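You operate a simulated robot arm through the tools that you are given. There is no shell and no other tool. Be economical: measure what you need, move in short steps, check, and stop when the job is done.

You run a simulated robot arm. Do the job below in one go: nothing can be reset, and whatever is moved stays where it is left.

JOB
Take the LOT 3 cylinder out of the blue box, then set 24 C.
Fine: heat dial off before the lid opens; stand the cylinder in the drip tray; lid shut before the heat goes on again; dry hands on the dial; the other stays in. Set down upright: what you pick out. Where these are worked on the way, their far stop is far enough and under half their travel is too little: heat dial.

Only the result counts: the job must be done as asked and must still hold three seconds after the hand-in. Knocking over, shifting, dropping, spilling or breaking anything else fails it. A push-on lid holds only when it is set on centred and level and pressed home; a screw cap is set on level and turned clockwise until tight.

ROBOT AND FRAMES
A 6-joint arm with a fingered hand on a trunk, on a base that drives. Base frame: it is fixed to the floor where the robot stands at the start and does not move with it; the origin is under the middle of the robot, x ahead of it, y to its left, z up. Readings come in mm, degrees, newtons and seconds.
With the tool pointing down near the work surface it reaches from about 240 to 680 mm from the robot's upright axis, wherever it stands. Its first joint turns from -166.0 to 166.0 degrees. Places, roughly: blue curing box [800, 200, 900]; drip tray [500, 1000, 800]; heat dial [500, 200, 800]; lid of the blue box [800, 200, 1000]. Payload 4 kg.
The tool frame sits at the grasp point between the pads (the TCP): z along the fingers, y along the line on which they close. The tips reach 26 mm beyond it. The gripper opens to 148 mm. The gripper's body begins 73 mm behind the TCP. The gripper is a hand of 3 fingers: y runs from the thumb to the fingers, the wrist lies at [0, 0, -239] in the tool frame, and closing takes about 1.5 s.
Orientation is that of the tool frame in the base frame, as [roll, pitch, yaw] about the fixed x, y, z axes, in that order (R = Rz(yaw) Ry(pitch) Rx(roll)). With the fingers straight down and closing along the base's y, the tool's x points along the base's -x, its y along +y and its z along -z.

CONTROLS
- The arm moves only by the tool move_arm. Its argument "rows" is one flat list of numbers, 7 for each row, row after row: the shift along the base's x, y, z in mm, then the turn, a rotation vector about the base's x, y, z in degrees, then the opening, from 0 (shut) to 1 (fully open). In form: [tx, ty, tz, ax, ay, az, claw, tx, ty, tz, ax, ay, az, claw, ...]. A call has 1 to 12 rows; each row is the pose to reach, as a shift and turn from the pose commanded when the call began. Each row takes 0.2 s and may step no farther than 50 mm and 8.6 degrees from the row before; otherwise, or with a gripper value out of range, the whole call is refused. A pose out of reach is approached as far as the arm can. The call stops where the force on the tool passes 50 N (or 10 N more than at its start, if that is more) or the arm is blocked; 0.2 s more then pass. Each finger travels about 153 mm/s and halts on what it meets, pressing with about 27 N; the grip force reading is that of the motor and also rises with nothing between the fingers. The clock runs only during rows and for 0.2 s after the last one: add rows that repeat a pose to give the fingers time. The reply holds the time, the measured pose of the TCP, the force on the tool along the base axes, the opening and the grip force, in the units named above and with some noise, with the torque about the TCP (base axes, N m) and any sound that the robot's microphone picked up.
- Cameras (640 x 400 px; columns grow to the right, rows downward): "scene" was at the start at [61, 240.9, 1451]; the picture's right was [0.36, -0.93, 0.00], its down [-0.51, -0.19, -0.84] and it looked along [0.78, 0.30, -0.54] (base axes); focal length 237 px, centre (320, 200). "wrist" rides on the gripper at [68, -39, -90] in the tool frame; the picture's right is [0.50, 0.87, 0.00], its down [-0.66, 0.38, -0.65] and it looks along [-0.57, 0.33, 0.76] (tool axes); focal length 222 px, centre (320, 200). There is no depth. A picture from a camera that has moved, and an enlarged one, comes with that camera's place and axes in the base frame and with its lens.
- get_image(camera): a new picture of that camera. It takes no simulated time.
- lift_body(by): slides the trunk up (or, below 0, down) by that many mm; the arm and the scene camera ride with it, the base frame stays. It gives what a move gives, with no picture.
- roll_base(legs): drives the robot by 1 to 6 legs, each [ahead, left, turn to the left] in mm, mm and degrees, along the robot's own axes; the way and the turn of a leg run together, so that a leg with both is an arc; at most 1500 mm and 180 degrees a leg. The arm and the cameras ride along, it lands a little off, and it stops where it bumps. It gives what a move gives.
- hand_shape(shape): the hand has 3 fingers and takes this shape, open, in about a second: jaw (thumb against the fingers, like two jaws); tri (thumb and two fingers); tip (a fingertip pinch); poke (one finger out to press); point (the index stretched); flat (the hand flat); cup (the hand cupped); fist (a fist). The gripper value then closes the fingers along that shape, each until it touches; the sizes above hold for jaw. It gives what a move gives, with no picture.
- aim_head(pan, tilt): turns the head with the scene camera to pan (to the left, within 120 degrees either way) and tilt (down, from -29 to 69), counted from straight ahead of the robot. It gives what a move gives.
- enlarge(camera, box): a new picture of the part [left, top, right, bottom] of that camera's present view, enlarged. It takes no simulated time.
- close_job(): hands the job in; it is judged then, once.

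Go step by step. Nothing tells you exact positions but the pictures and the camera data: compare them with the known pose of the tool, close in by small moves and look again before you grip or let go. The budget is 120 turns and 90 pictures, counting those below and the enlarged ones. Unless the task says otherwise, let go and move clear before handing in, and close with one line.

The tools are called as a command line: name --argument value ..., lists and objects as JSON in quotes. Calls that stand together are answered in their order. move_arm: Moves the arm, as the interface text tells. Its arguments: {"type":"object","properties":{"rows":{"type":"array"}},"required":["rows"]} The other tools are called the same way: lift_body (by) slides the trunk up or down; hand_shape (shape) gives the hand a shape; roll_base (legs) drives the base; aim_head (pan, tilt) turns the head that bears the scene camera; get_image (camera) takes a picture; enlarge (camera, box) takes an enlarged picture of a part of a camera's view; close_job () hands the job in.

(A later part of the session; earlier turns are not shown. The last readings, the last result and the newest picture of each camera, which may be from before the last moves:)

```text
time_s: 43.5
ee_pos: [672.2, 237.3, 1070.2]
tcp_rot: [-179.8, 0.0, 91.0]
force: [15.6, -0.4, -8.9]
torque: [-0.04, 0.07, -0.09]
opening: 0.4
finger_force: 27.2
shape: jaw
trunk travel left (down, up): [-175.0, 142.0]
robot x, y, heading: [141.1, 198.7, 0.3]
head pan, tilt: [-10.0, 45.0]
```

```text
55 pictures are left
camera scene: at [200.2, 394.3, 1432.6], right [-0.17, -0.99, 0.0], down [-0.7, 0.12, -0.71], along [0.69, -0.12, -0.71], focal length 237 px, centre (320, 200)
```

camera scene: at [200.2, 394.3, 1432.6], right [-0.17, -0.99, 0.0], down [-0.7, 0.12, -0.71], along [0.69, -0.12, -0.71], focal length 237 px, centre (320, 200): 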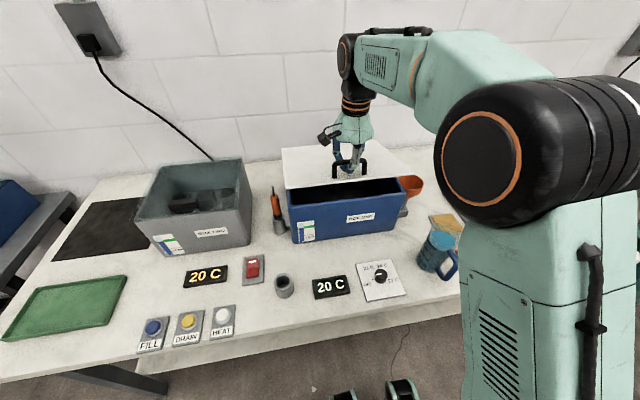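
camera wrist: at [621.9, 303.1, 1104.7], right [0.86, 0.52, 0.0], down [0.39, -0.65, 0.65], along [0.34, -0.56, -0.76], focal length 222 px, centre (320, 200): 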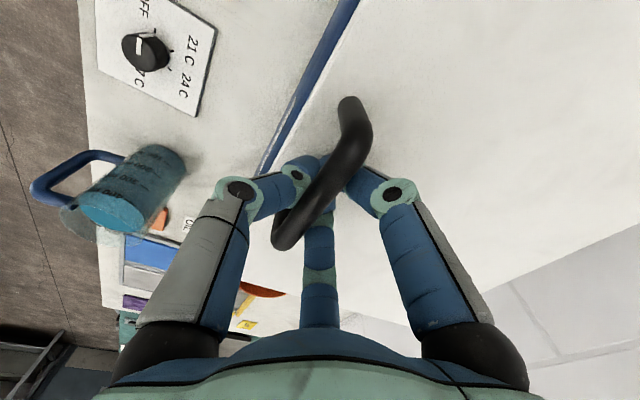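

It is a rear-hinged lid, opening along the expected arc. I carry on up the arc.

move_arm --rows '[12, 0, 10, 0, 0, 0, 0, 20, 0, 23, 0, 0, 0, 0, 34, 0, 46, 0, 0, 0, 0, 48, 0, 64, 0, 0, 0, 0, 63, 0, 80, 0, 0, 0, 0, 80, 0, 96, 0, 0, 0, 0, 98, 0, 109, 0, 0, 0, 0, 117, 0, 122, 0, 0, 0, 0, 137, 0, 132, 0, 0, 0, 0]'

get_image --camera "scene"

```text
time_s: 45.5
ee_pos: [725.0, 235.2, 1152.0]
tcp_rot: [180.0, 0.0, 91.1]
force: [3.5, 0.5, -4.6]
torque: [-0.04, -0.01, 0.0]
opening: 0.0
finger_force: 26.9
shape: jaw
out of reach, approached as far as the arm can: row 5, 6, 7, 8, 9
trunk travel left (down, up): [-175.0, 142.0]
robot x, y, heading: [138.7, 197.1, -0.1]
head pan, tilt: [-10.0, 45.0]
```

```text
54 pictures are left
camera scene: at [197.8, 394.5, 1432.7], right [-0.17, -0.99, 0.0], down [-0.7, 0.12, -0.71], along [0.7, -0.12, -0.71], focal length 237 px, centre (320, 200)
```

scene: 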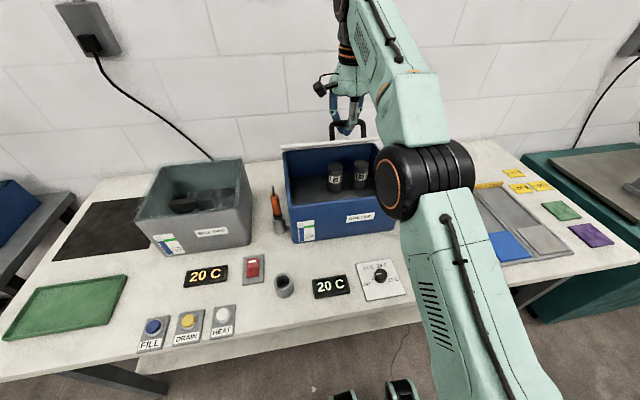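

The arm is at full stretch at about 34° of lid. I lower the lid again, let go and drive 100 mm closer before opening fully.

move_arm --rows '[-7, 0, -16, 0, 0, 0, 0, -20, 0, -34, 0, 0, 0, 0, -35, 0, -57, 0, 0, 0, 0, -47, 0, -82, 0, 0, 0, 0, -56, 0, -107, 0, 0, 0, 0, -60, 0, -125, 0, 0, 0, 0, -63, 0, -137, 0, 0, 0, 0, -63, 0, -137, 0, 0, 0, 0.5, -63, 0, -137, 0, 0, 0, 0.5, -63, 0, -120, 0, 0, 0, 0.5, -63, 0, -80, 0, 0, 0, 0.5, -80, 0, -35, 0, 0, 0, 0.5]'

roll_base --legs '[[100, 0, 0]]'

get_image --camera "scene"

```text
time_s: 48.1
ee_pos: [641.7, 235.5, 1121.0]
tcp_rot: [179.9, -0.1, 91.2]
force: [0.0, 0.1, 0.1]
torque: [0.02, -0.01, 0.0]
opening: 73.5
finger_force: 0.1
shape: jaw
trunk travel left (down, up): [-175.0, 142.0]
robot x, y, heading: [138.8, 203.8, 0.5]
head pan, tilt: [-10.0, 45.0]
```

```text
time_s: 49.3
ee_pos: [742.8, 235.9, 1118.7]
tcp_rot: [-180.0, 0.0, 91.1]
force: [-0.3, 0.2, -0.4]
torque: [0.02, 0.03, 0.03]
opening: 73.9
finger_force: 0.1
shape: jaw
trunk travel left (down, up): [-175.0, 142.0]
robot x, y, heading: [238.6, 199.7, 0.3]
head pan, tilt: [-10.0, 45.0]
```

```text
53 pictures are left
camera scene: at [297.0, 394.5, 1432.7], right [-0.17, -0.99, 0.0], down [-0.7, 0.12, -0.71], along [0.7, -0.12, -0.71], focal length 237 px, centre (320, 200)
```

scene: 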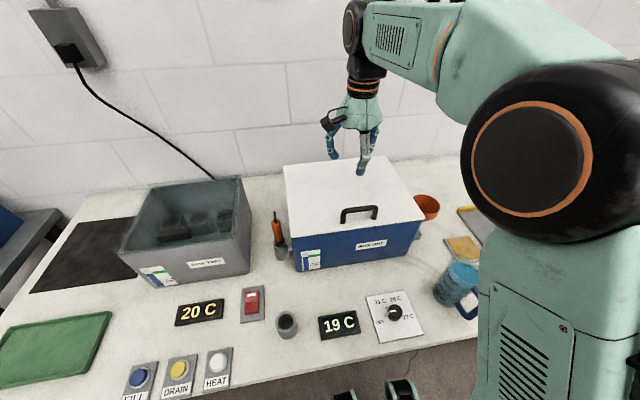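

Driven in fine, lid shut. I re-grip the handle.

move_arm --rows '[-45, 0, 0, 0, 0, 0, 0.5, -81, 0, -5, 0, 0, 0, 0.5, -81, 0, -50, 0, 0, 0, 0.5, -81, 0, -90, 0, 0, 0, 0.5, -81, 0, -105, 0, 0, 0, 0.5, -81, 0, -105, 0, 0, 0, 0, -81, 0, -105, 0, 0, 0, 0, -81, 0, -105, 0, 0, 0, 0, -81, 0, -105, 0, 0, 0, 0]'

```text
time_s: 51.3
ee_pos: [660.6, 236.6, 1014.3]
tcp_rot: [179.9, -0.1, 91.1]
force: [-2.1, 0.2, -1.4]
torque: [0.03, -0.02, 0.0]
opening: 0.5
finger_force: 26.9
shape: jaw
trunk travel left (down, up): [-175.0, 142.0]
robot x, y, heading: [236.7, 197.6, -0.1]
head pan, tilt: [-10.0, 45.0]
```

move_arm --rows '[6, 0, 26, 0, 0, 0, 0, 16, 0, 56, 0, 0, 0, 0, 28, 0, 81, 0, 0, 0, 0, 43, 0, 104, 0, 0, 0, 0, 57, 0, 122, 0, 0, 0, 0, 72, 0, 138, 0, 0, 0, 0, 88, 0, 154, 0, 0, 0, 0, 106, 0, 167, 0, 0, 0, 0, 125, 0, 180, 0, 0, 0, 0, 145, 0, 190, 0, 0, 0, 0, 166, 0, 199, 0, 0, 0, 0]'

get_image --camera "scene"

```text
time_s: 53.7
ee_pos: [796.0, 233.8, 1193.1]
tcp_rot: [-179.9, 0.1, 91.1]
force: [-1.0, 0.6, 0.3]
torque: [0.01, -0.01, 0.0]
opening: 0.2
finger_force: 26.8
shape: jaw
out of reach, approached as far as the arm can: row 10, 11
trunk travel left (down, up): [-175.0, 142.0]
robot x, y, heading: [237.8, 200.1, -0.1]
head pan, tilt: [-10.0, 45.0]
```

```text
52 pictures are left
camera scene: at [295.9, 394.6, 1432.8], right [-0.17, -0.99, 0.0], down [-0.7, 0.12, -0.71], along [0.7, -0.12, -0.71], focal length 237 px, centre (320, 200)
```

scene: 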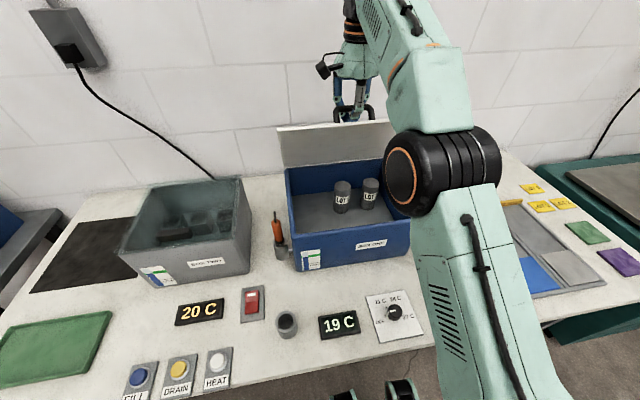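

The force is near zero, so the lid may hold by itself. I test by lowering the hand slightly within the handle.

move_arm --rows '[-3, 0, -8, 0, 0, 0, 0, -6, 0, -16, 0, 0, 0, 0]'

enlarge --camera "scene" --box '[260, 70, 440, 270]'

```text
time_s: 54.3
ee_pos: [789.9, 234.7, 1177.8]
tcp_rot: [179.9, 0.0, 91.1]
force: [-1.0, -0.4, -0.1]
torque: [0.02, 0.01, 0.02]
opening: 0.0
finger_force: 26.9
shape: jaw
trunk travel left (down, up): [-175.0, 142.0]
robot x, y, heading: [237.5, 201.2, 0.1]
head pan, tilt: [-10.0, 45.0]
```

```text
2.00 times, centred on (350, 170) of scene
camera zoom: at [295.6, 394.5, 1432.8], right [-0.17, -0.99, 0.0], down [-0.7, 0.12, -0.71], along [0.7, -0.12, -0.71], focal length 474 px, centre (260, 260)
```

zoom: 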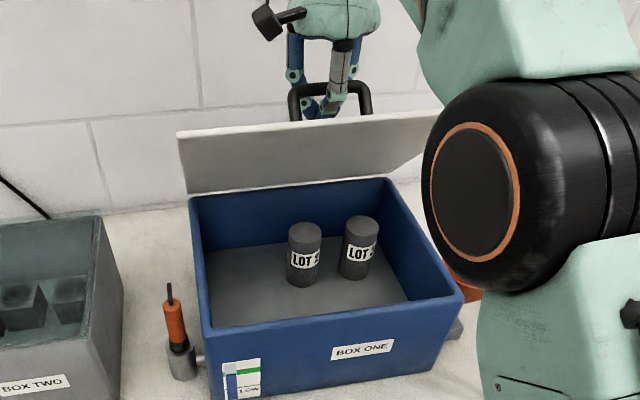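

The lid seems nearly balanced there. I tilt the hand forward to gain reach and keep opening it.

move_arm --rows '[5, 0, 8, 0, -8, 0, 0, 10, 0, 16, 0, -16, 0, 0, 17, 0, 26, 0, -23, 0, 0, 38, 0, 35, 0, -27, 0, 0, 59, 0, 42, 0, -30, 0, 0, 80, 0, 47, 0, -32, 0, 0, 103, 0, 50, 0, -33, 0, 0]'

enlarge --camera "scene" --box '[260, 70, 440, 270]'

```text
time_s: 55.9
ee_pos: [894.5, 236.1, 1226.8]
tcp_rot: [146.9, 0.6, 90.9]
force: [0.3, 0.2, -3.1]
torque: [0.02, 0.02, -0.03]
opening: 0.0
finger_force: 27.2
shape: jaw
trunk travel left (down, up): [-175.0, 142.0]
robot x, y, heading: [239.4, 206.7, -0.0]
head pan, tilt: [-10.0, 45.0]
```

```text
2.00 times, centred on (350, 170) of scene
camera zoom: at [297.2, 394.6, 1432.7], right [-0.17, -0.99, 0.0], down [-0.7, 0.12, -0.71], along [0.7, -0.12, -0.71], focal length 474 px, centre (260, 260)
```

zoom: 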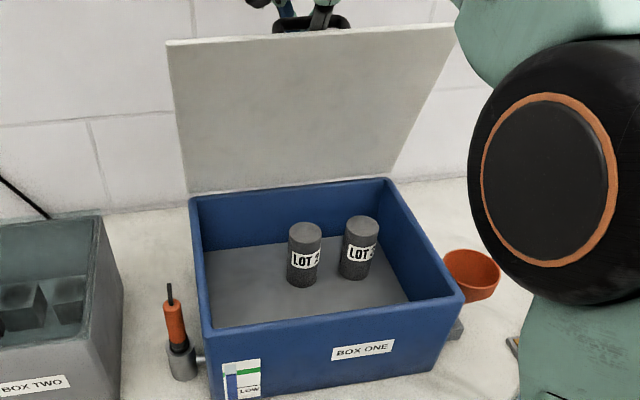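

It keeps opening with no load. I continue past vertical.

move_arm --rows '[22, 0, 2, 0, -3, 0, 0, 45, 0, 1, 0, -5, 0, 0, 67, 0, -2, 0, -8, 0, 0, 80, 0, -4, 0, -10, 0, 0]'

get_image --camera "scene"

```text
time_s: 56.9
ee_pos: [974.1, 234.5, 1223.7]
tcp_rot: [137.0, 0.9, 90.8]
force: [-0.6, 0.3, 6.1]
torque: [-0.01, 0.51, -0.01]
opening: 0.0
finger_force: 26.6
shape: jaw
trunk travel left (down, up): [-175.0, 142.0]
robot x, y, heading: [238.1, 199.4, 0.1]
head pan, tilt: [-10.0, 45.0]
```

```text
49 pictures are left
camera scene: at [296.8, 394.5, 1432.7], right [-0.17, -0.99, 0.0], down [-0.7, 0.12, -0.71], along [0.7, -0.12, -0.71], focal length 237 px, centre (320, 200)
```

scene: 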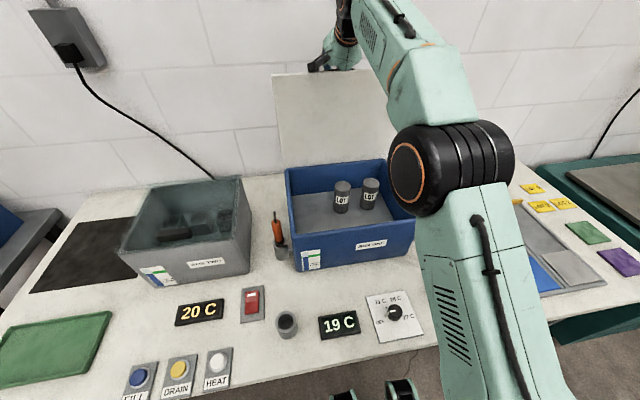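

The lid passed about 93°. To release cleanly I bring it back to about 70°, where the hand axis can lie parallel to the lid, and see whether it holds there.

move_arm --rows '[-13, 0, 2, 0, 2, 0, 0, -35, 0, 5, 0, 6, 0, 0, -58, 0, 5, 0, 10, 0, 0, -80, 0, 3, 0, 14, 0, 0, -92, 0, 2, 0, 19, 0, 0, -104, 0, 1, 0, 23, 0, 0]'

move_arm --rows '[0, 0, 0, 0, 0, 0, 0.3, 0, 0, 0, 0, 0, 0, 0.3, 0, 0, 0, 0, 0, 0, 0.3]'

enlarge --camera "scene" --box '[260, 0, 440, 200]'

```text
time_s: 58.3
ee_pos: [867.2, 234.6, 1224.4]
tcp_rot: [160.0, 0.4, 91.0]
force: [0.2, 0.6, -5.2]
torque: [0.02, -0.12, -0.01]
opening: 0.0
finger_force: 27.0
shape: jaw
trunk travel left (down, up): [-175.0, 142.0]
robot x, y, heading: [237.9, 199.9, -0.0]
head pan, tilt: [-10.0, 45.0]
```

```text
time_s: 59.1
ee_pos: [866.9, 235.2, 1224.5]
tcp_rot: [160.0, 0.3, 91.1]
force: [-0.6, 0.2, -1.7]
torque: [0.02, -0.02, -0.04]
opening: 44.5
finger_force: 0.2
shape: jaw
trunk travel left (down, up): [-175.0, 142.0]
robot x, y, heading: [235.6, 198.5, 0.3]
head pan, tilt: [-10.0, 45.0]
```

```text
2.00 times, centred on (350, 100) of scene
camera zoom: at [295.9, 394.5, 1432.8], right [-0.17, -0.99, 0.0], down [-0.7, 0.12, -0.71], along [0.7, -0.12, -0.71], focal length 474 px, centre (260, 400)
```

zoom: 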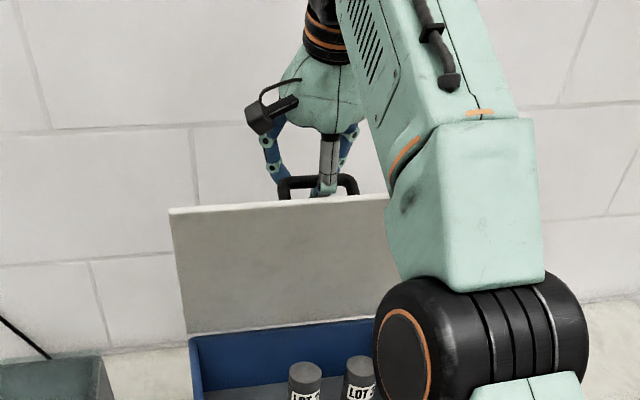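

Force is tiny with the fingers open, so it looks held. I withdraw part way along the hand axis and check whether the lid moves.

move_arm --rows '[0, 0, 10, 0, 0, 0, 0.3, -2, 0, 18, 0, 0, 0, 0.3, -2, 0, 18, 0, 0, 0, 0.3]'

enlarge --camera "scene" --box '[260, 0, 440, 200]'

```text
time_s: 59.9
ee_pos: [860.2, 234.9, 1234.7]
tcp_rot: [160.0, 0.4, 91.0]
force: [-0.1, 0.5, -1.1]
torque: [-0.04, -0.03, 0.02]
opening: 44.5
finger_force: 0.1
shape: jaw
out of reach, approached as far as the arm can: row 1, 2, 3
trunk travel left (down, up): [-175.0, 142.0]
robot x, y, heading: [237.6, 196.6, 0.3]
head pan, tilt: [-10.0, 45.0]
```

```text
2.00 times, centred on (350, 100) of scene
camera zoom: at [295.7, 394.5, 1432.8], right [-0.17, -0.99, 0.0], down [-0.7, 0.12, -0.71], along [0.7, -0.12, -0.71], focal length 474 px, centre (260, 400)
```

zoom: 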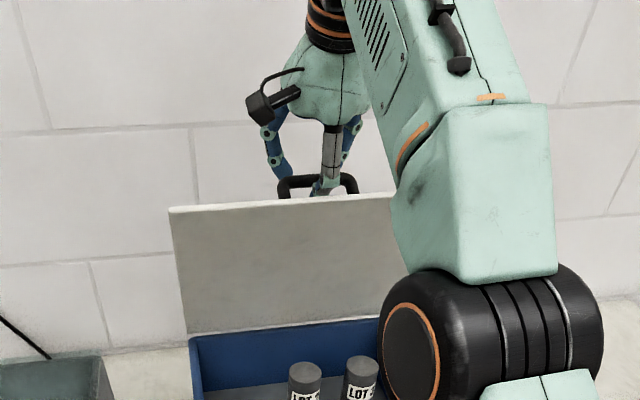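

The lid stays put on its own. I withdraw the rest of the way along the lid plane.

move_arm --rows '[-5, 0, 12, 0, 0, 0, 0.3, -10, 0, 25, 0, 0, 0, 0.3, -16, 0, 40, 0, 0, 0, 0.3, -24, 0, 60, 0, 0, 0, 0.3]'

enlarge --camera "scene" --box '[260, 0, 440, 200]'

```text
time_s: 60.9
ee_pos: [821.0, 234.0, 1281.6]
tcp_rot: [160.0, 0.3, 91.0]
force: [0.8, 0.5, -0.1]
torque: [0.0, -0.01, 0.01]
opening: 44.4
finger_force: 0.1
shape: jaw
out of reach, approached as far as the arm can: row 1, 2, 3, 4
trunk travel left (down, up): [-175.0, 142.0]
robot x, y, heading: [241.0, 196.4, 0.2]
head pan, tilt: [-10.0, 45.0]
```

```text
2.00 times, centred on (350, 100) of scene
camera zoom: at [294.3, 394.3, 1432.9], right [-0.17, -0.99, 0.0], down [-0.7, 0.12, -0.71], along [0.7, -0.12, -0.71], focal length 474 px, centre (260, 400)
```

zoom: 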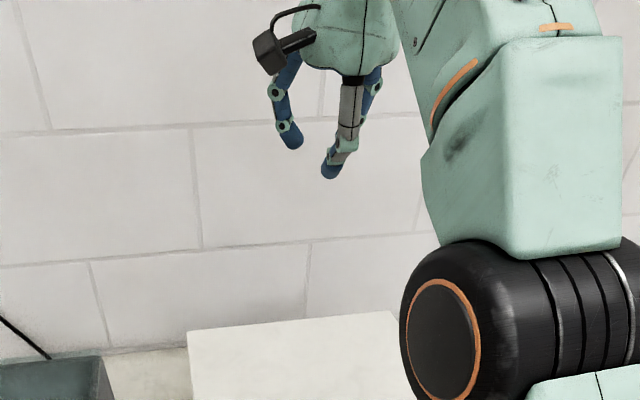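

With the hand fully out, the lid swung shut: it needs to go past vertical to stay. I will instead use one stretched finger hooked under the bar, which can slide out easily at the end. First I look at the finger shape.

hand_shape --shape "point"

enlarge --camera "scene" --box '[260, 0, 440, 200]'

get_image --camera "wrist"

```text
time_s: 61.8
ee_pos: [822.3, 233.2, 1280.6]
tcp_rot: [159.9, 0.4, 90.8]
force: [0.0, -0.4, 0.1]
torque: [-0.01, 0.03, -0.01]
opening: 142.0
finger_force: 0.0
shape: point
trunk travel left (down, up): [-175.0, 142.0]
robot x, y, heading: [239.0, 203.6, 0.2]
head pan, tilt: [-10.0, 45.0]
```

```text
2.00 times, centred on (350, 100) of scene
camera zoom: at [295.8, 394.5, 1432.8], right [-0.17, -0.99, 0.0], down [-0.7, 0.12, -0.71], along [0.7, -0.12, -0.71], focal length 474 px, centre (260, 400)
```

zoom: 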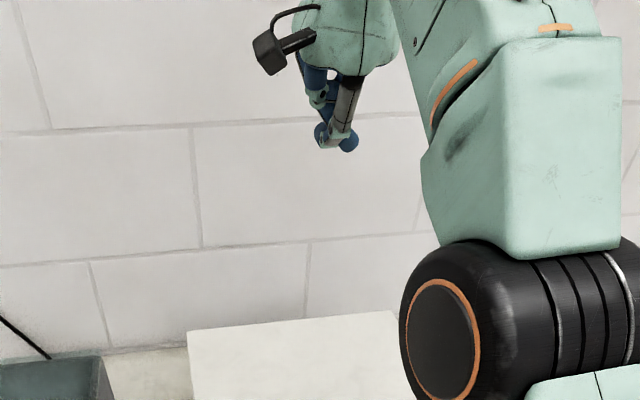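

```text
44 pictures are left
camera wrist: at [754.6, 300.2, 1352.2], right [0.8, 0.52, 0.29], down [0.14, -0.65, 0.75], along [0.58, -0.56, -0.6], focal length 222 px, centre (320, 200)
```

wrist: 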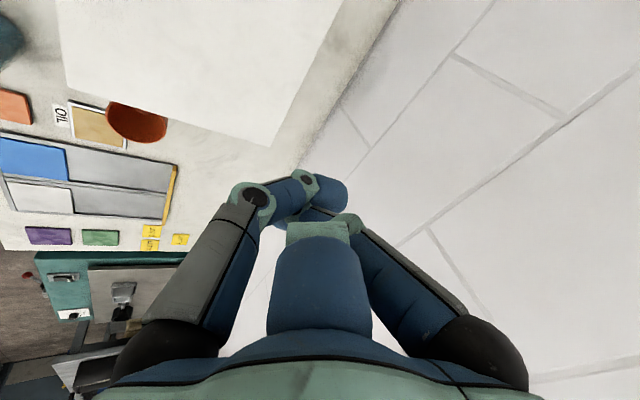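

hand_shape --shape "poke"

get_image --camera "wrist"

enlarge --camera "scene" --box '[260, 0, 440, 200]'

```text
time_s: 62.7
ee_pos: [822.3, 232.9, 1279.9]
tcp_rot: [160.1, 0.4, 90.9]
force: [-0.3, -0.6, -0.8]
torque: [-0.02, 0.0, 0.0]
opening: 0.0
finger_force: 0.0
shape: poke
trunk travel left (down, up): [-175.0, 142.0]
robot x, y, heading: [234.8, 201.9, -0.1]
head pan, tilt: [-10.0, 45.0]
```

```text
43 pictures are left
camera wrist: at [754.6, 300.2, 1352.2], right [0.8, 0.52, 0.29], down [0.14, -0.65, 0.75], along [0.58, -0.56, -0.6], focal length 222 px, centre (320, 200)
```

wrist: 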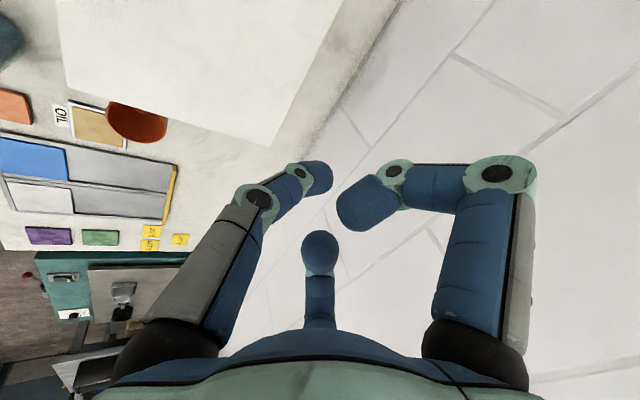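

```text
2.00 times, centred on (350, 100) of scene
camera zoom: at [295.8, 394.5, 1432.8], right [-0.17, -0.99, 0.0], down [-0.7, 0.12, -0.71], along [0.7, -0.12, -0.71], focal length 474 px, centre (260, 400)
```

zoom: 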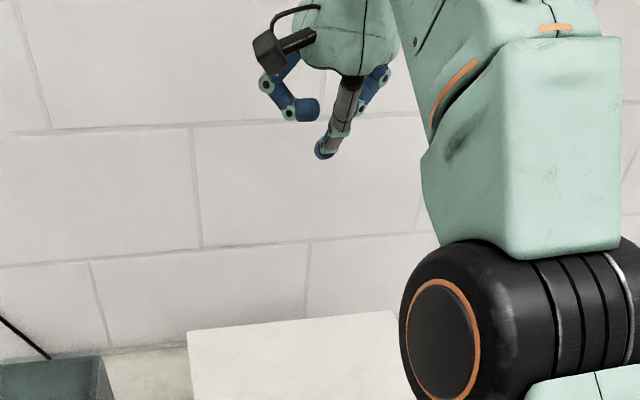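

The straight grip cannot be released past vertical, so I want to push the lid from its underside. I check the lid's front lip for an overhang.

enlarge --camera "scene" --box '[280, 170, 380, 270]'

enlarge --camera "scene" --box '[400, 190, 450, 230]'

```text
4.00 times, centred on (330, 220) of scene
camera zoom: at [295.8, 394.5, 1432.8], right [-0.17, -0.99, 0.0], down [-0.7, 0.12, -0.71], along [0.7, -0.12, -0.71], focal length 949 px, centre (280, 120)
```

zoom: 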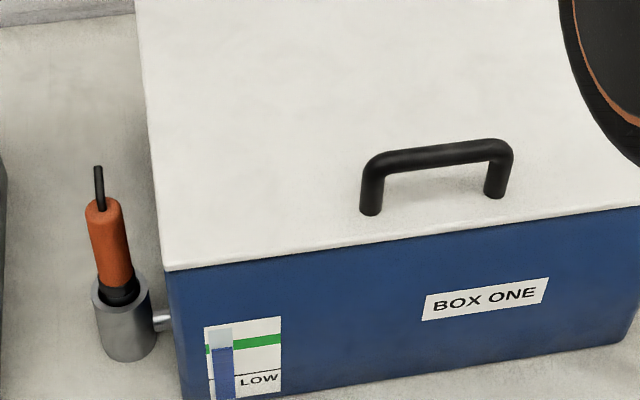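

```text
10.00 times, centred on (425, 210) of scene
camera zoom: at [295.8, 394.5, 1432.8], right [-0.17, -0.99, 0.0], down [-0.7, 0.12, -0.71], along [0.7, -0.12, -0.71], focal length 2372 px, centre (-730, 100)
```

zoom: 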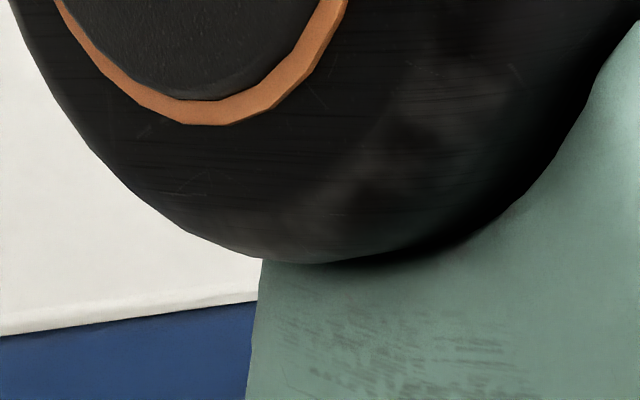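

The lid overhangs the box a few mm all round. I will poke the thumb up under the front lip from the front (tool horizontal), lift, and then push the lid's underside past vertical. First I back the base off and tilt the hand to horizontal.

roll_base --legs '[[-150, 0, 0]]'

move_arm --rows '[-15, 0, -15, 0, -8, 0, 0, -40, 0, -30, 0, -16, 0, 0, -60, 0, -50, 0, -24, 0, 0, -80, 0, -75, 0, -32, 0, 0, -100, 0, -100, 0, -40, 0, 0, -115, 0, -130, 0, -48, 0, 0, -130, 0, -160, 0, -56, 0, 0, -135, 1, -190, 0, -64, 0, 0, -140, 2, -220, 0, -70, 0, 0]'

get_image --camera "wrist"

get_image --camera "scene"

```text
time_s: 64.0
ee_pos: [672.3, 232.9, 1280.6]
tcp_rot: [159.9, 0.4, 91.0]
force: [-0.5, -1.1, 0.9]
torque: [0.0, -0.03, 0.01]
opening: 0.3
finger_force: 0.2
shape: poke
trunk travel left (down, up): [-175.0, 142.0]
robot x, y, heading: [91.3, 198.2, 0.2]
head pan, tilt: [-10.0, 45.0]
```

```text
time_s: 66.0
ee_pos: [675.5, 466.2, 1472.7]
tcp_rot: [109.6, 3.0, 81.6]
force: [-1.5, 8.5, 2.4]
torque: [-0.2, 0.22, -0.65]
opening: 0.1
finger_force: 26.7
shape: jaw
out of reach, approached as far as the arm can: row 1, 2, 3, 4, 5, 6, 7, 8, 9
trunk travel left (down, up): [-175.0, 142.0]
robot x, y, heading: [92.5, 199.4, 0.1]
head pan, tilt: [-10.0, 45.0]
```

```text
39 pictures are left
camera wrist: at [588.5, 545.5, 1462.4], right [0.37, 0.49, 0.79], down [-0.58, -0.55, 0.61], along [0.73, -0.68, 0.08], focal length 222 px, centre (320, 200)
```

wrist: 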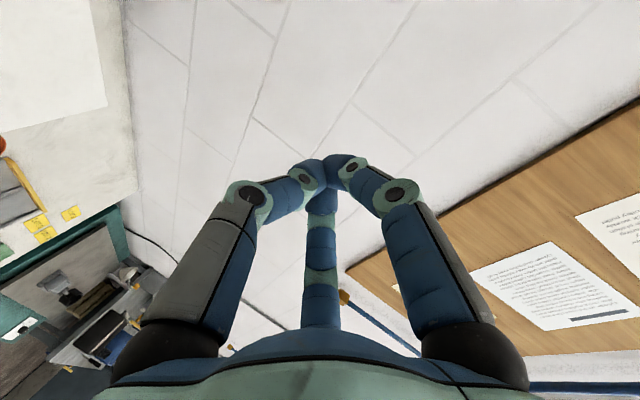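

```text
38 pictures are left
camera scene: at [157.9, 404.2, 1430.7], right [-0.17, -0.99, 0.01], down [-0.7, 0.12, -0.7], along [0.69, -0.13, -0.71], focal length 237 px, centre (320, 200)
```

scene: 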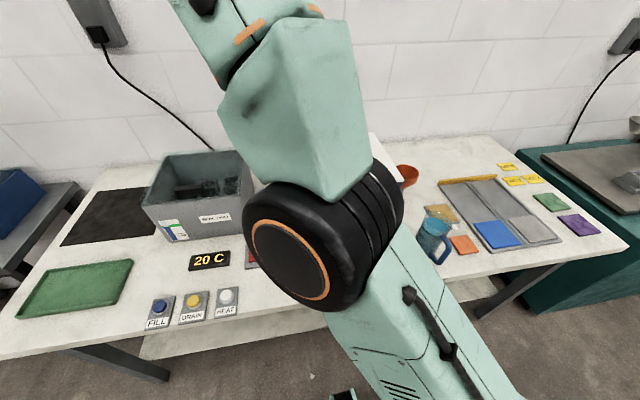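

The arm could not reach that tilt close in, wandered high, and the hand went back to jaw shape. I bring it back carefully toward tool-down.

move_arm --rows '[-5, -15, -10, 0, 8, 0, 0.3, -10, -40, -25, 0, 16, 0, 0.3, -15, -70, -45, 0, 24, 0, 0.3, -20, -100, -65, 0, 32, 0, 0.3, -30, -130, -90, 0, 40, 0, 0.3, -45, -160, -115, 0, 48, 0, 0.3, -60, -190, -140, 0, 56, 0, 0.3, -75, -210, -165, 0, 64, 0, 0.3, -90, -225, -190, 0, 70, 0, 0.3]'

get_image --camera "scene"

```text
time_s: 68.0
ee_pos: [560.2, 235.8, 1284.4]
tcp_rot: [178.1, 8.6, 89.8]
force: [0.0, 0.0, -0.6]
torque: [0.01, 0.01, -0.03]
opening: 42.5
finger_force: 0.0
shape: jaw
out of reach, approached as far as the arm can: row 1, 2, 3, 4, 5, 6, 7, 8, 9
trunk travel left (down, up): [-175.0, 142.0]
robot x, y, heading: [96.2, 198.8, 0.6]
head pan, tilt: [-10.0, 45.0]
```

```text
37 pictures are left
camera scene: at [147.4, 394.0, 1432.8], right [-0.17, -0.99, 0.0], down [-0.7, 0.12, -0.71], along [0.7, -0.12, -0.71], focal length 237 px, centre (320, 200)
```

scene: 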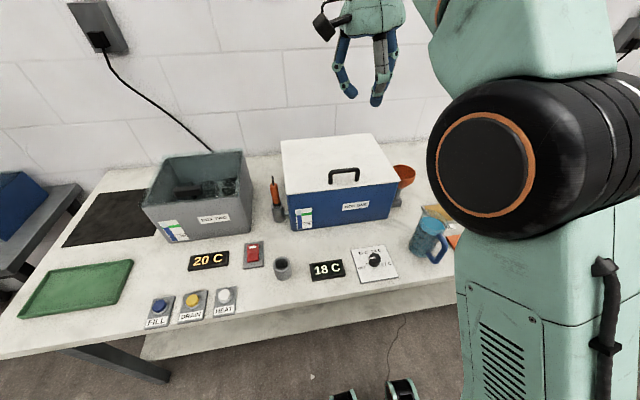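

The lid is shut and nothing was touched. I level the hand, come away from full stretch, and back off a little more.

move_arm --rows '[-5, 0, -40, 0, 0, 0, 0.3, -10, 0, -80, 4, 1, 0, 0.3, -15, 0, -120, 8.5, 1.9, 0, 0.3]'

roll_base --legs '[[-45, 30, 0]]'

move_arm --rows '[10, -5, 0, 0, -8, 0, 0.3, 20, -10, 0, 0, -16, 0, 0.3, 30, -15, 0, 0, -24, 0, 0.3, 40, -20, 0, 0, -32, 0, 0.3, 50, -25, 0, 0, -40, 0, 0.3]'

```text
time_s: 68.8
ee_pos: [546.0, 235.7, 1167.0]
tcp_rot: [180.0, 0.1, 90.1]
force: [-0.6, 0.7, 0.0]
torque: [0.02, 0.01, 0.0]
opening: 42.2
finger_force: 0.0
shape: jaw
trunk travel left (down, up): [-175.0, 142.0]
robot x, y, heading: [87.7, 198.0, 0.1]
head pan, tilt: [-10.0, 45.0]
```

```text
time_s: 69.8
ee_pos: [501.2, 265.7, 1166.6]
tcp_rot: [-180.0, 0.0, 90.0]
force: [-0.1, -0.3, 0.1]
torque: [-0.01, -0.02, -0.03]
opening: 42.7
finger_force: 0.1
shape: jaw
trunk travel left (down, up): [-175.0, 142.0]
robot x, y, heading: [43.8, 231.5, 0.1]
head pan, tilt: [-10.0, 45.0]
```

```text
time_s: 71.0
ee_pos: [552.0, 240.2, 1166.5]
tcp_rot: [139.9, 0.1, 90.0]
force: [-0.5, -0.1, -0.1]
torque: [0.02, 0.04, 0.0]
opening: 42.5
finger_force: 0.1
shape: jaw
trunk travel left (down, up): [-175.0, 142.0]
robot x, y, heading: [45.5, 232.2, 0.2]
head pan, tilt: [-10.0, 45.0]
```

Tilting works here. I continue to horizontal in front of the box.

move_arm --rows '[5, 0, -20, 0, -8, 0, 0.3, 10, -1, -40, 0, -16, 0, 0.3, 15, -2, -65, 0, -24, 0, 0.3, 20, -3, -90, 0, -32, 0, 0.3, 25, -4, -115, 0, -40, 0, 0.3, 30, -4, -145, 0, -45, 0, 0.3, 35, -4, -166, 0, -50, 0, 0.3]'

hand_shape --shape "poke"

get_image --camera "wrist"

get_image --camera "scene"

```text
time_s: 72.6
ee_pos: [586.7, 235.5, 998.8]
tcp_rot: [90.2, 0.1, 89.9]
force: [-0.3, -0.3, 0.2]
torque: [0.02, 0.03, 0.0]
opening: 42.5
finger_force: 0.1
shape: jaw
trunk travel left (down, up): [-175.0, 142.0]
robot x, y, heading: [46.9, 233.1, 0.3]
head pan, tilt: [-10.0, 45.0]
```

```text
time_s: 73.5
ee_pos: [586.4, 236.5, 1000.6]
tcp_rot: [90.1, 0.1, 89.9]
force: [-0.1, -0.2, -0.3]
torque: [-0.01, 0.0, 0.02]
opening: 0.0
finger_force: 0.0
shape: poke
trunk travel left (down, up): [-175.0, 142.0]
robot x, y, heading: [41.6, 230.1, -0.1]
head pan, tilt: [-10.0, 45.0]
```

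```text
36 pictures are left
camera wrist: at [497.3, 303.4, 962.2], right [0.0, 0.5, 0.87], down [-0.65, -0.65, 0.38], along [0.76, -0.57, 0.33], focal length 222 px, centre (320, 200)
```

wrist: 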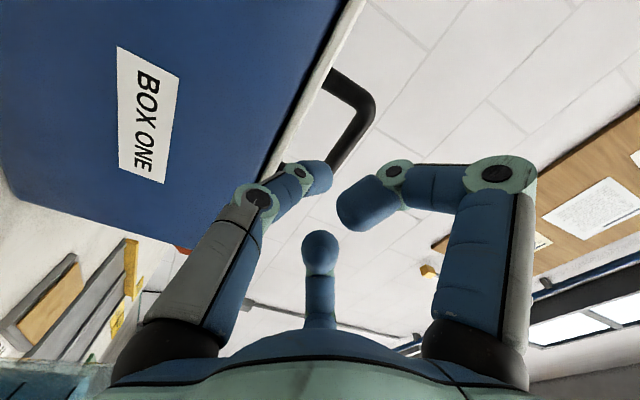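

```text
35 pictures are left
camera scene: at [102.7, 423.7, 1432.8], right [-0.17, -0.99, 0.0], down [-0.7, 0.12, -0.71], along [0.7, -0.12, -0.71], focal length 237 px, centre (320, 200)
```

scene: 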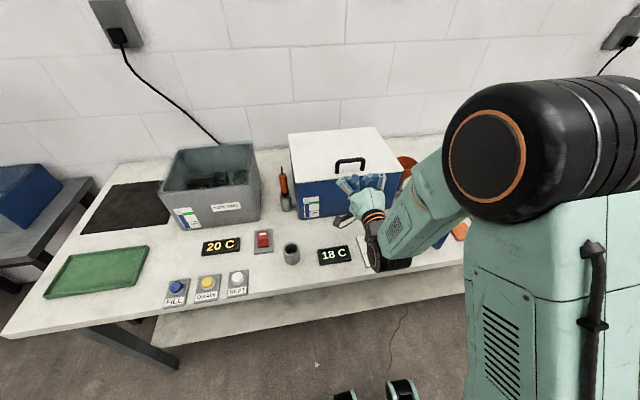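

Good pose: the thumb points forward and up, just in front of the lid edge (lip underside z≈971, x≈640). I go down below the lip, forward to the box face, and check.

move_arm --rows '[0, 0, -25, 0, 0, 0, 1, 0, 0, -47, 0, 0, 0, 1, 12, 0, -47, 0, 0, 0, 1, 22, 0, -47, 0, 0, 0, 1]'

get_image --camera "wrist"

```text
time_s: 74.5
ee_pos: [607.4, 235.5, 952.9]
tcp_rot: [90.1, 0.0, 89.8]
force: [-2.5, 0.7, -0.2]
torque: [-0.01, 0.04, 0.0]
opening: 0.0
finger_force: 0.1
shape: poke
trunk travel left (down, up): [-175.0, 142.0]
robot x, y, heading: [43.5, 230.8, 0.0]
head pan, tilt: [-10.0, 45.0]
```

```text
34 pictures are left
camera wrist: at [518.3, 303.3, 914.9], right [0.0, 0.5, 0.87], down [-0.65, -0.65, 0.38], along [0.76, -0.57, 0.33], focal length 222 px, centre (320, 200)
```

wrist: 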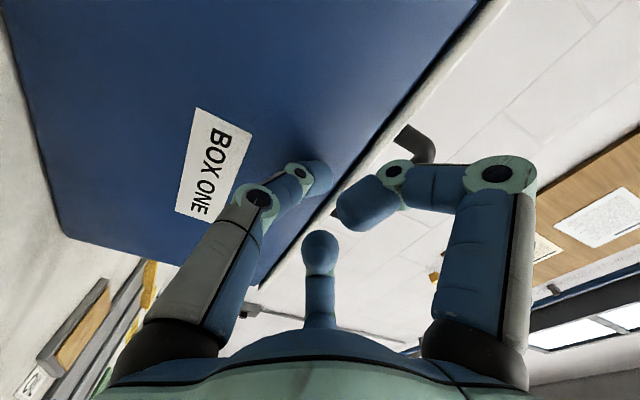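

The shape stays as poke. I lift against the lip.

move_arm --rows '[-1, 0, 6, 0, 0, 0, 1, -1, 0, 12, 0, 0, 0, 1, -1, 0, 18, 0, 0, 0, 1, -1, 0, 24, 0, 0, 0, 1]'

get_image --camera "wrist"

```text
time_s: 75.5
ee_pos: [607.4, 235.9, 977.2]
tcp_rot: [90.2, 0.0, 89.9]
force: [-1.7, -1.4, -1.2]
torque: [0.0, 0.08, 0.0]
opening: 0.0
finger_force: 0.0
shape: poke
trunk travel left (down, up): [-175.0, 142.0]
robot x, y, heading: [46.6, 227.1, 0.2]
head pan, tilt: [-10.0, 45.0]
```

```text
33 pictures are left
camera wrist: at [518.2, 303.9, 938.8], right [0.0, 0.5, 0.87], down [-0.65, -0.65, 0.38], along [0.76, -0.57, 0.33], focal length 222 px, centre (320, 200)
```

wrist: 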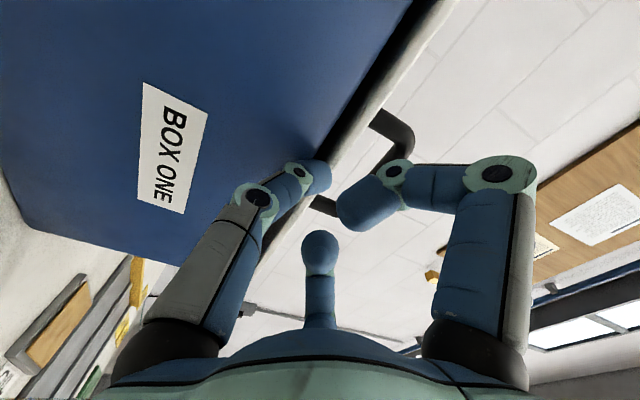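

A gap has opened: the lip is lifting. I keep raising and slide the finger in under the lid.

move_arm --rows '[0, 0, 5, 0, 0, 0, 1, 1, 0, 10, 0, 0, 0, 1, 2, 0, 15, 0, 0, 0, 1, 8, 0, 20, 0, 0, 0, 1, 14, 0, 26, 0, 0, 0, 1, 18, 0, 34, 0, 0, 0, 1]'

get_image --camera "wrist"

```text
time_s: 76.9
ee_pos: [626.5, 235.9, 1011.9]
tcp_rot: [89.9, 0.0, 89.9]
force: [-1.6, -0.2, -0.8]
torque: [0.01, 0.02, 0.01]
opening: 0.0
finger_force: 0.0
shape: poke
trunk travel left (down, up): [-175.0, 142.0]
robot x, y, heading: [45.2, 229.4, -0.2]
head pan, tilt: [-10.0, 45.0]
```

```text
32 pictures are left
camera wrist: at [536.3, 303.9, 973.3], right [0.0, 0.5, 0.87], down [-0.65, -0.65, 0.38], along [0.76, -0.57, 0.33], focal length 222 px, centre (320, 200)
```

wrist: 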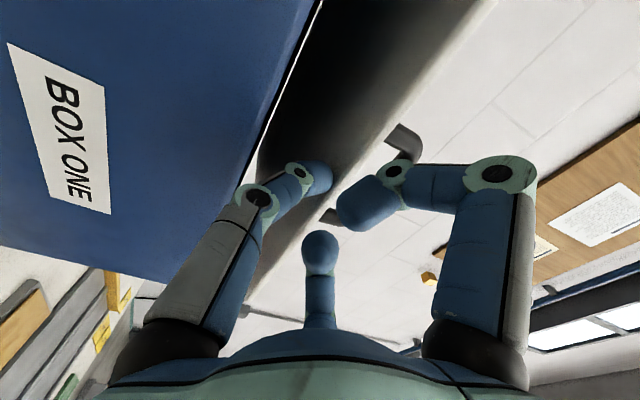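

The finger is under the lid. I follow the lid's arc upward.

move_arm --rows '[10, 0, 8, 0, 0, 0, 1, 17, 0, 16, 0, 0, 0, 1, 24, 0, 38, 0, 0, 0, 1, 31, 0, 60, 0, 0, 0, 1, 41, 0, 80, 0, 0, 0, 1, 53, 0, 100, 0, 0, 0, 1, 66, 0, 118, 0, 0, 0, 1, 81, 0, 136, 0, 0, 0, 1, 97, 0, 152, 0, 0, 0, 1, 114, 0, 167, 0, 0, 0, 1, 133, 0, 180, 0, 0, 0, 1, 153, 0, 191, 0, 0, 0, 1]'

get_image --camera "scene"

```text
time_s: 79.5
ee_pos: [779.2, 236.3, 1202.9]
tcp_rot: [90.2, -0.1, 90.0]
force: [-0.2, -0.5, -0.6]
torque: [-0.01, 0.01, 0.0]
opening: 0.2
finger_force: 0.1
shape: poke
trunk travel left (down, up): [-175.0, 142.0]
robot x, y, heading: [44.6, 231.6, 0.3]
head pan, tilt: [-10.0, 45.0]
```

```text
31 pictures are left
camera scene: at [103.0, 423.7, 1432.8], right [-0.17, -0.99, 0.0], down [-0.7, 0.12, -0.71], along [0.7, -0.12, -0.71], focal length 237 px, centre (320, 200)
```

scene: 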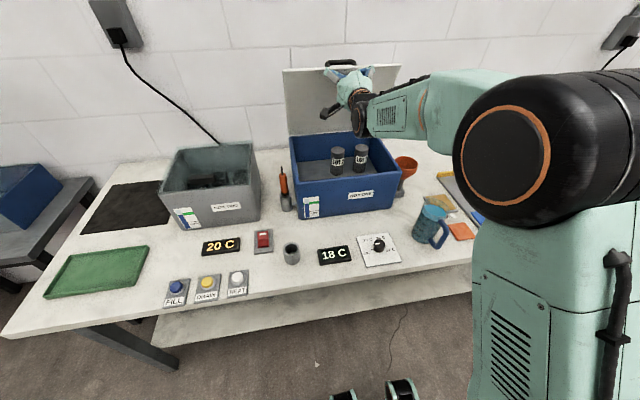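

The lid is at about 65°. I push on past vertical.

move_arm --rows '[20, 0, 10, 0, 0, 0, 1, 42, 0, 17, 0, 0, 0, 1, 64, 0, 23, 0, 0, 0, 1, 87, 0, 25, 0, 0, 0, 1, 110, 0, 25, 0, 0, 0, 1, 133, 0, 22, 0, 0, 0, 1, 150, 0, 18, 0, 0, 0, 1]'

get_image --camera "scene"

```text
time_s: 81.1
ee_pos: [928.1, 235.8, 1220.5]
tcp_rot: [89.9, 0.0, 90.1]
force: [-3.4, -1.1, 1.6]
torque: [0.04, -0.02, 0.02]
opening: 0.1
finger_force: 0.1
shape: poke
trunk travel left (down, up): [-175.0, 142.0]
robot x, y, heading: [45.3, 226.6, 0.2]
head pan, tilt: [-10.0, 45.0]
```

```text
30 pictures are left
camera scene: at [101.0, 423.7, 1432.8], right [-0.17, -0.99, 0.0], down [-0.7, 0.12, -0.71], along [0.7, -0.12, -0.71], focal length 237 px, centre (320, 200)
```

scene: 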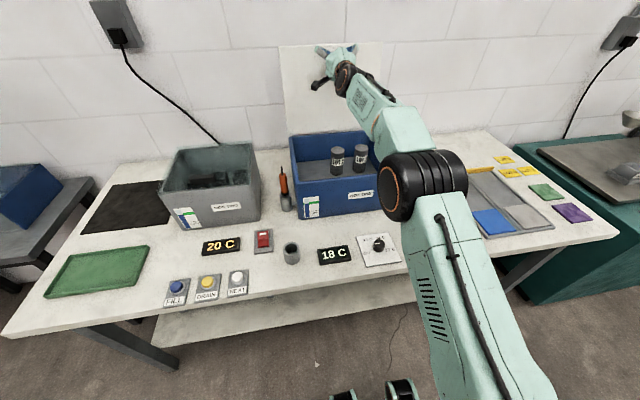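

The lid is past vertical. I retreat a little and see whether it stays.

move_arm --rows '[10, 0, 0, 0, 0, 0, 1, 10, 0, 0, 0, 0, 0, 1, 0, 0, 0, 0, 0, 0, 1, -25, 0, 0, 0, 0, 0, 1, -50, 0, 0, 0, 0, 0, 1]'

get_image --camera "scene"

```text
time_s: 82.3
ee_pos: [877.6, 236.3, 1220.5]
tcp_rot: [90.1, 0.1, 89.9]
force: [-0.8, -0.8, -0.7]
torque: [0.0, 0.0, -0.01]
opening: 0.0
finger_force: 0.0
shape: poke
out of reach, approached as far as the arm can: row 1
trunk travel left (down, up): [-175.0, 142.0]
robot x, y, heading: [45.9, 228.6, 0.0]
head pan, tilt: [-10.0, 45.0]
```

```text
29 pictures are left
camera scene: at [102.3, 423.7, 1432.8], right [-0.17, -0.99, 0.0], down [-0.7, 0.12, -0.71], along [0.7, -0.12, -0.71], focal length 237 px, centre (320, 200)
```

scene: 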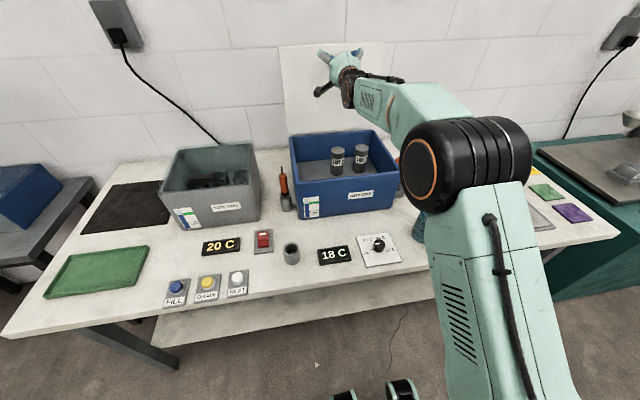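

The lid stays open by itself. I draw the hand back and read the labels on the two cylinders.

move_arm --rows '[-45, 0, 0, 0, 0, 0, 1, -90, 0, 0, 0, 0, 0, 1, -135, 0, 0, 0, 0, 0, 1, -180, 0, 0, 0, 0, 0, 1, -225, 0, 0, 0, 0, 0, 1, -270, 0, 0, 0, 0, 0, 1]'

enlarge --camera "scene" --box '[290, 125, 400, 205]'

```text
time_s: 83.7
ee_pos: [607.6, 237.4, 1221.5]
tcp_rot: [90.1, 0.0, 89.8]
force: [-0.6, 0.4, -0.4]
torque: [-0.01, 0.0, 0.02]
opening: 0.1
finger_force: 0.0
shape: poke
trunk travel left (down, up): [-175.0, 142.0]
robot x, y, heading: [45.0, 225.6, 0.1]
head pan, tilt: [-10.0, 45.0]
```

```text
5.00 times, centred on (345, 165) of scene
camera zoom: at [101.4, 423.7, 1432.8], right [-0.17, -0.99, 0.0], down [-0.7, 0.12, -0.71], along [0.7, -0.12, -0.71], focal length 1186 px, centre (195, 375)
```

zoom: 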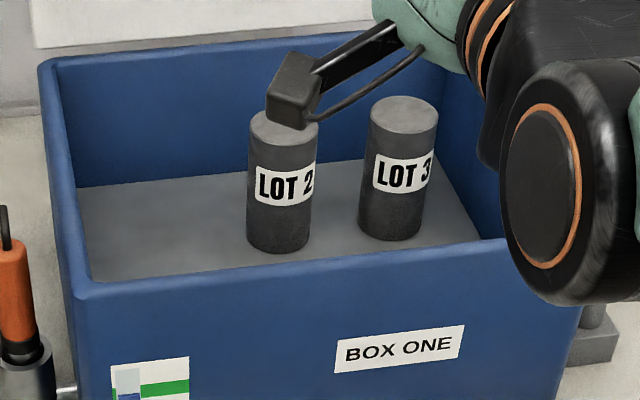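

LOT 3 is the right-hand cylinder, top near (817, 146, 954), 50 mm wide; LOT 2 stands 92 mm left of it. I bring the hand back to pointing down, then turn it so a gap between fingers faces the box wall.

move_arm --rows '[-10, 0, -5, 0, 8, 0, 1, -20, 0, -10, 0, 16, 0, 1, -30, 0, -15, 0, 24, 0, 1, -40, 0, -25, 0, 32, 0, 1, -55, 0, -35, 0, 40, 0, 1, -70, 0, -45, 0, 48, 0, 1, -85, 0, -55, 0, 56, 0, 1, -100, 0, -60, 0, 64, 0, 1, -115, 0, -65, 0, 72, 0, 1, -125, 0, -70, 0, 80, 0, 1, -130, 0, -70, 0, 88, 0, 1, -130, 0, -70, 0, 90, 0, 1]'

hand_shape --shape "jaw"

move_arm --rows '[0, 0, 0, 0, 0, -8, 0.5, 0, 0, 0, 0, 0, -16, 0.5, 0, 0, 0, 0, 0, -24, 0.5, 0, 0, 0, 0, 0, -32, 0.5, 0, 0, 0, 0, 0, -40, 0.5, 0, 0, 0, 0, 0, -48, 0.5, 0, 0, 0, 0, 0, -56, 0.5, 0, 0, 0, 0, 0, -64, 0.5, 0, 0, 0, 0, 0, -72, 0.5, 0, 0, 0, 0, 0, -80, 0.5, 0, 0, 0, 0, 0, -88, 0.5, 0, 0, 0, 0, 0, -90, 0.5]'

```text
time_s: 86.3
ee_pos: [477.8, 236.8, 1151.1]
tcp_rot: [-179.9, 0.1, 90.0]
force: [-0.8, 0.4, 0.1]
torque: [-0.01, 0.03, 0.01]
opening: 0.1
finger_force: 0.0
shape: poke
out of reach, approached as far as the arm can: row 3
trunk travel left (down, up): [-175.0, 142.0]
robot x, y, heading: [46.1, 228.0, -0.1]
head pan, tilt: [-10.0, 45.0]
```

```text
time_s: 87.2
ee_pos: [479.1, 236.2, 1151.2]
tcp_rot: [-179.8, 0.1, 90.0]
force: [-0.3, 0.0, 0.6]
torque: [-0.03, 0.01, -0.03]
opening: 147.8
finger_force: 0.0
shape: jaw
trunk travel left (down, up): [-175.0, 142.0]
robot x, y, heading: [47.3, 228.4, 0.5]
head pan, tilt: [-10.0, 45.0]
```

```text
time_s: 89.8
ee_pos: [478.4, 236.1, 1150.9]
tcp_rot: [-179.9, 0.2, -0.1]
force: [-0.3, 0.0, 0.3]
torque: [0.01, -0.04, -0.03]
opening: 74.7
finger_force: 0.0
shape: jaw
trunk travel left (down, up): [-175.0, 142.0]
robot x, y, heading: [43.1, 229.6, 0.3]
head pan, tilt: [-10.0, 45.0]
```

roll_base --legs '[[195, -78, 0]]'

move_arm --rows '[45, 0, 0, 0, 0, 0, 0.5, 90, -4, -10, 0, 0, 0, 0.5, 125, -8, -30, 0, 0, 0, 0.5, 140, -10, -60, 0, 0, 0, 0.5]'

get_image --camera "wrist"

enlarge --camera "scene" --box '[270, 90, 430, 250]'

```text
time_s: 91.4
ee_pos: [674.9, 161.0, 1150.5]
tcp_rot: [-179.9, 0.2, 0.1]
force: [0.1, 0.2, -0.1]
torque: [0.0, 0.02, -0.01]
opening: 74.3
finger_force: 0.1
shape: jaw
trunk travel left (down, up): [-175.0, 142.0]
robot x, y, heading: [243.0, 152.1, -0.1]
head pan, tilt: [-10.0, 45.0]
```

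```text
time_s: 92.4
ee_pos: [815.0, 149.3, 1090.0]
tcp_rot: [-179.9, 0.0, 0.1]
force: [-0.2, 0.5, 0.7]
torque: [-0.02, 0.01, -0.04]
opening: 74.4
finger_force: 0.1
shape: jaw
trunk travel left (down, up): [-175.0, 142.0]
robot x, y, heading: [242.5, 152.4, 0.3]
head pan, tilt: [-10.0, 45.0]
```

```text
27 pictures are left
camera wrist: at [883.3, 188.5, 1181.3], right [0.5, -0.87, 0.0], down [-0.65, -0.38, 0.65], along [-0.57, -0.33, -0.76], focal length 222 px, centre (320, 200)
```

wrist: 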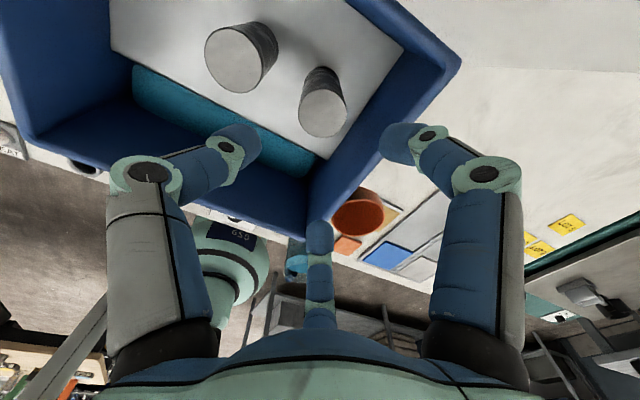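

```text
2.50 times, centred on (350, 170) of scene
camera zoom: at [298.5, 347.6, 1432.8], right [-0.17, -0.99, 0.0], down [-0.7, 0.12, -0.71], along [0.7, -0.12, -0.71], focal length 593 px, centre (245, 275)
```

zoom: 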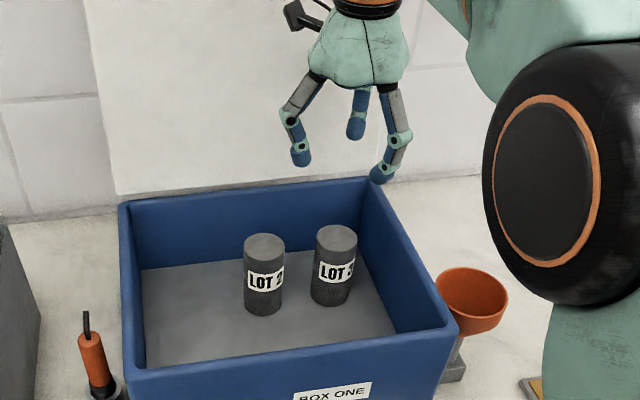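

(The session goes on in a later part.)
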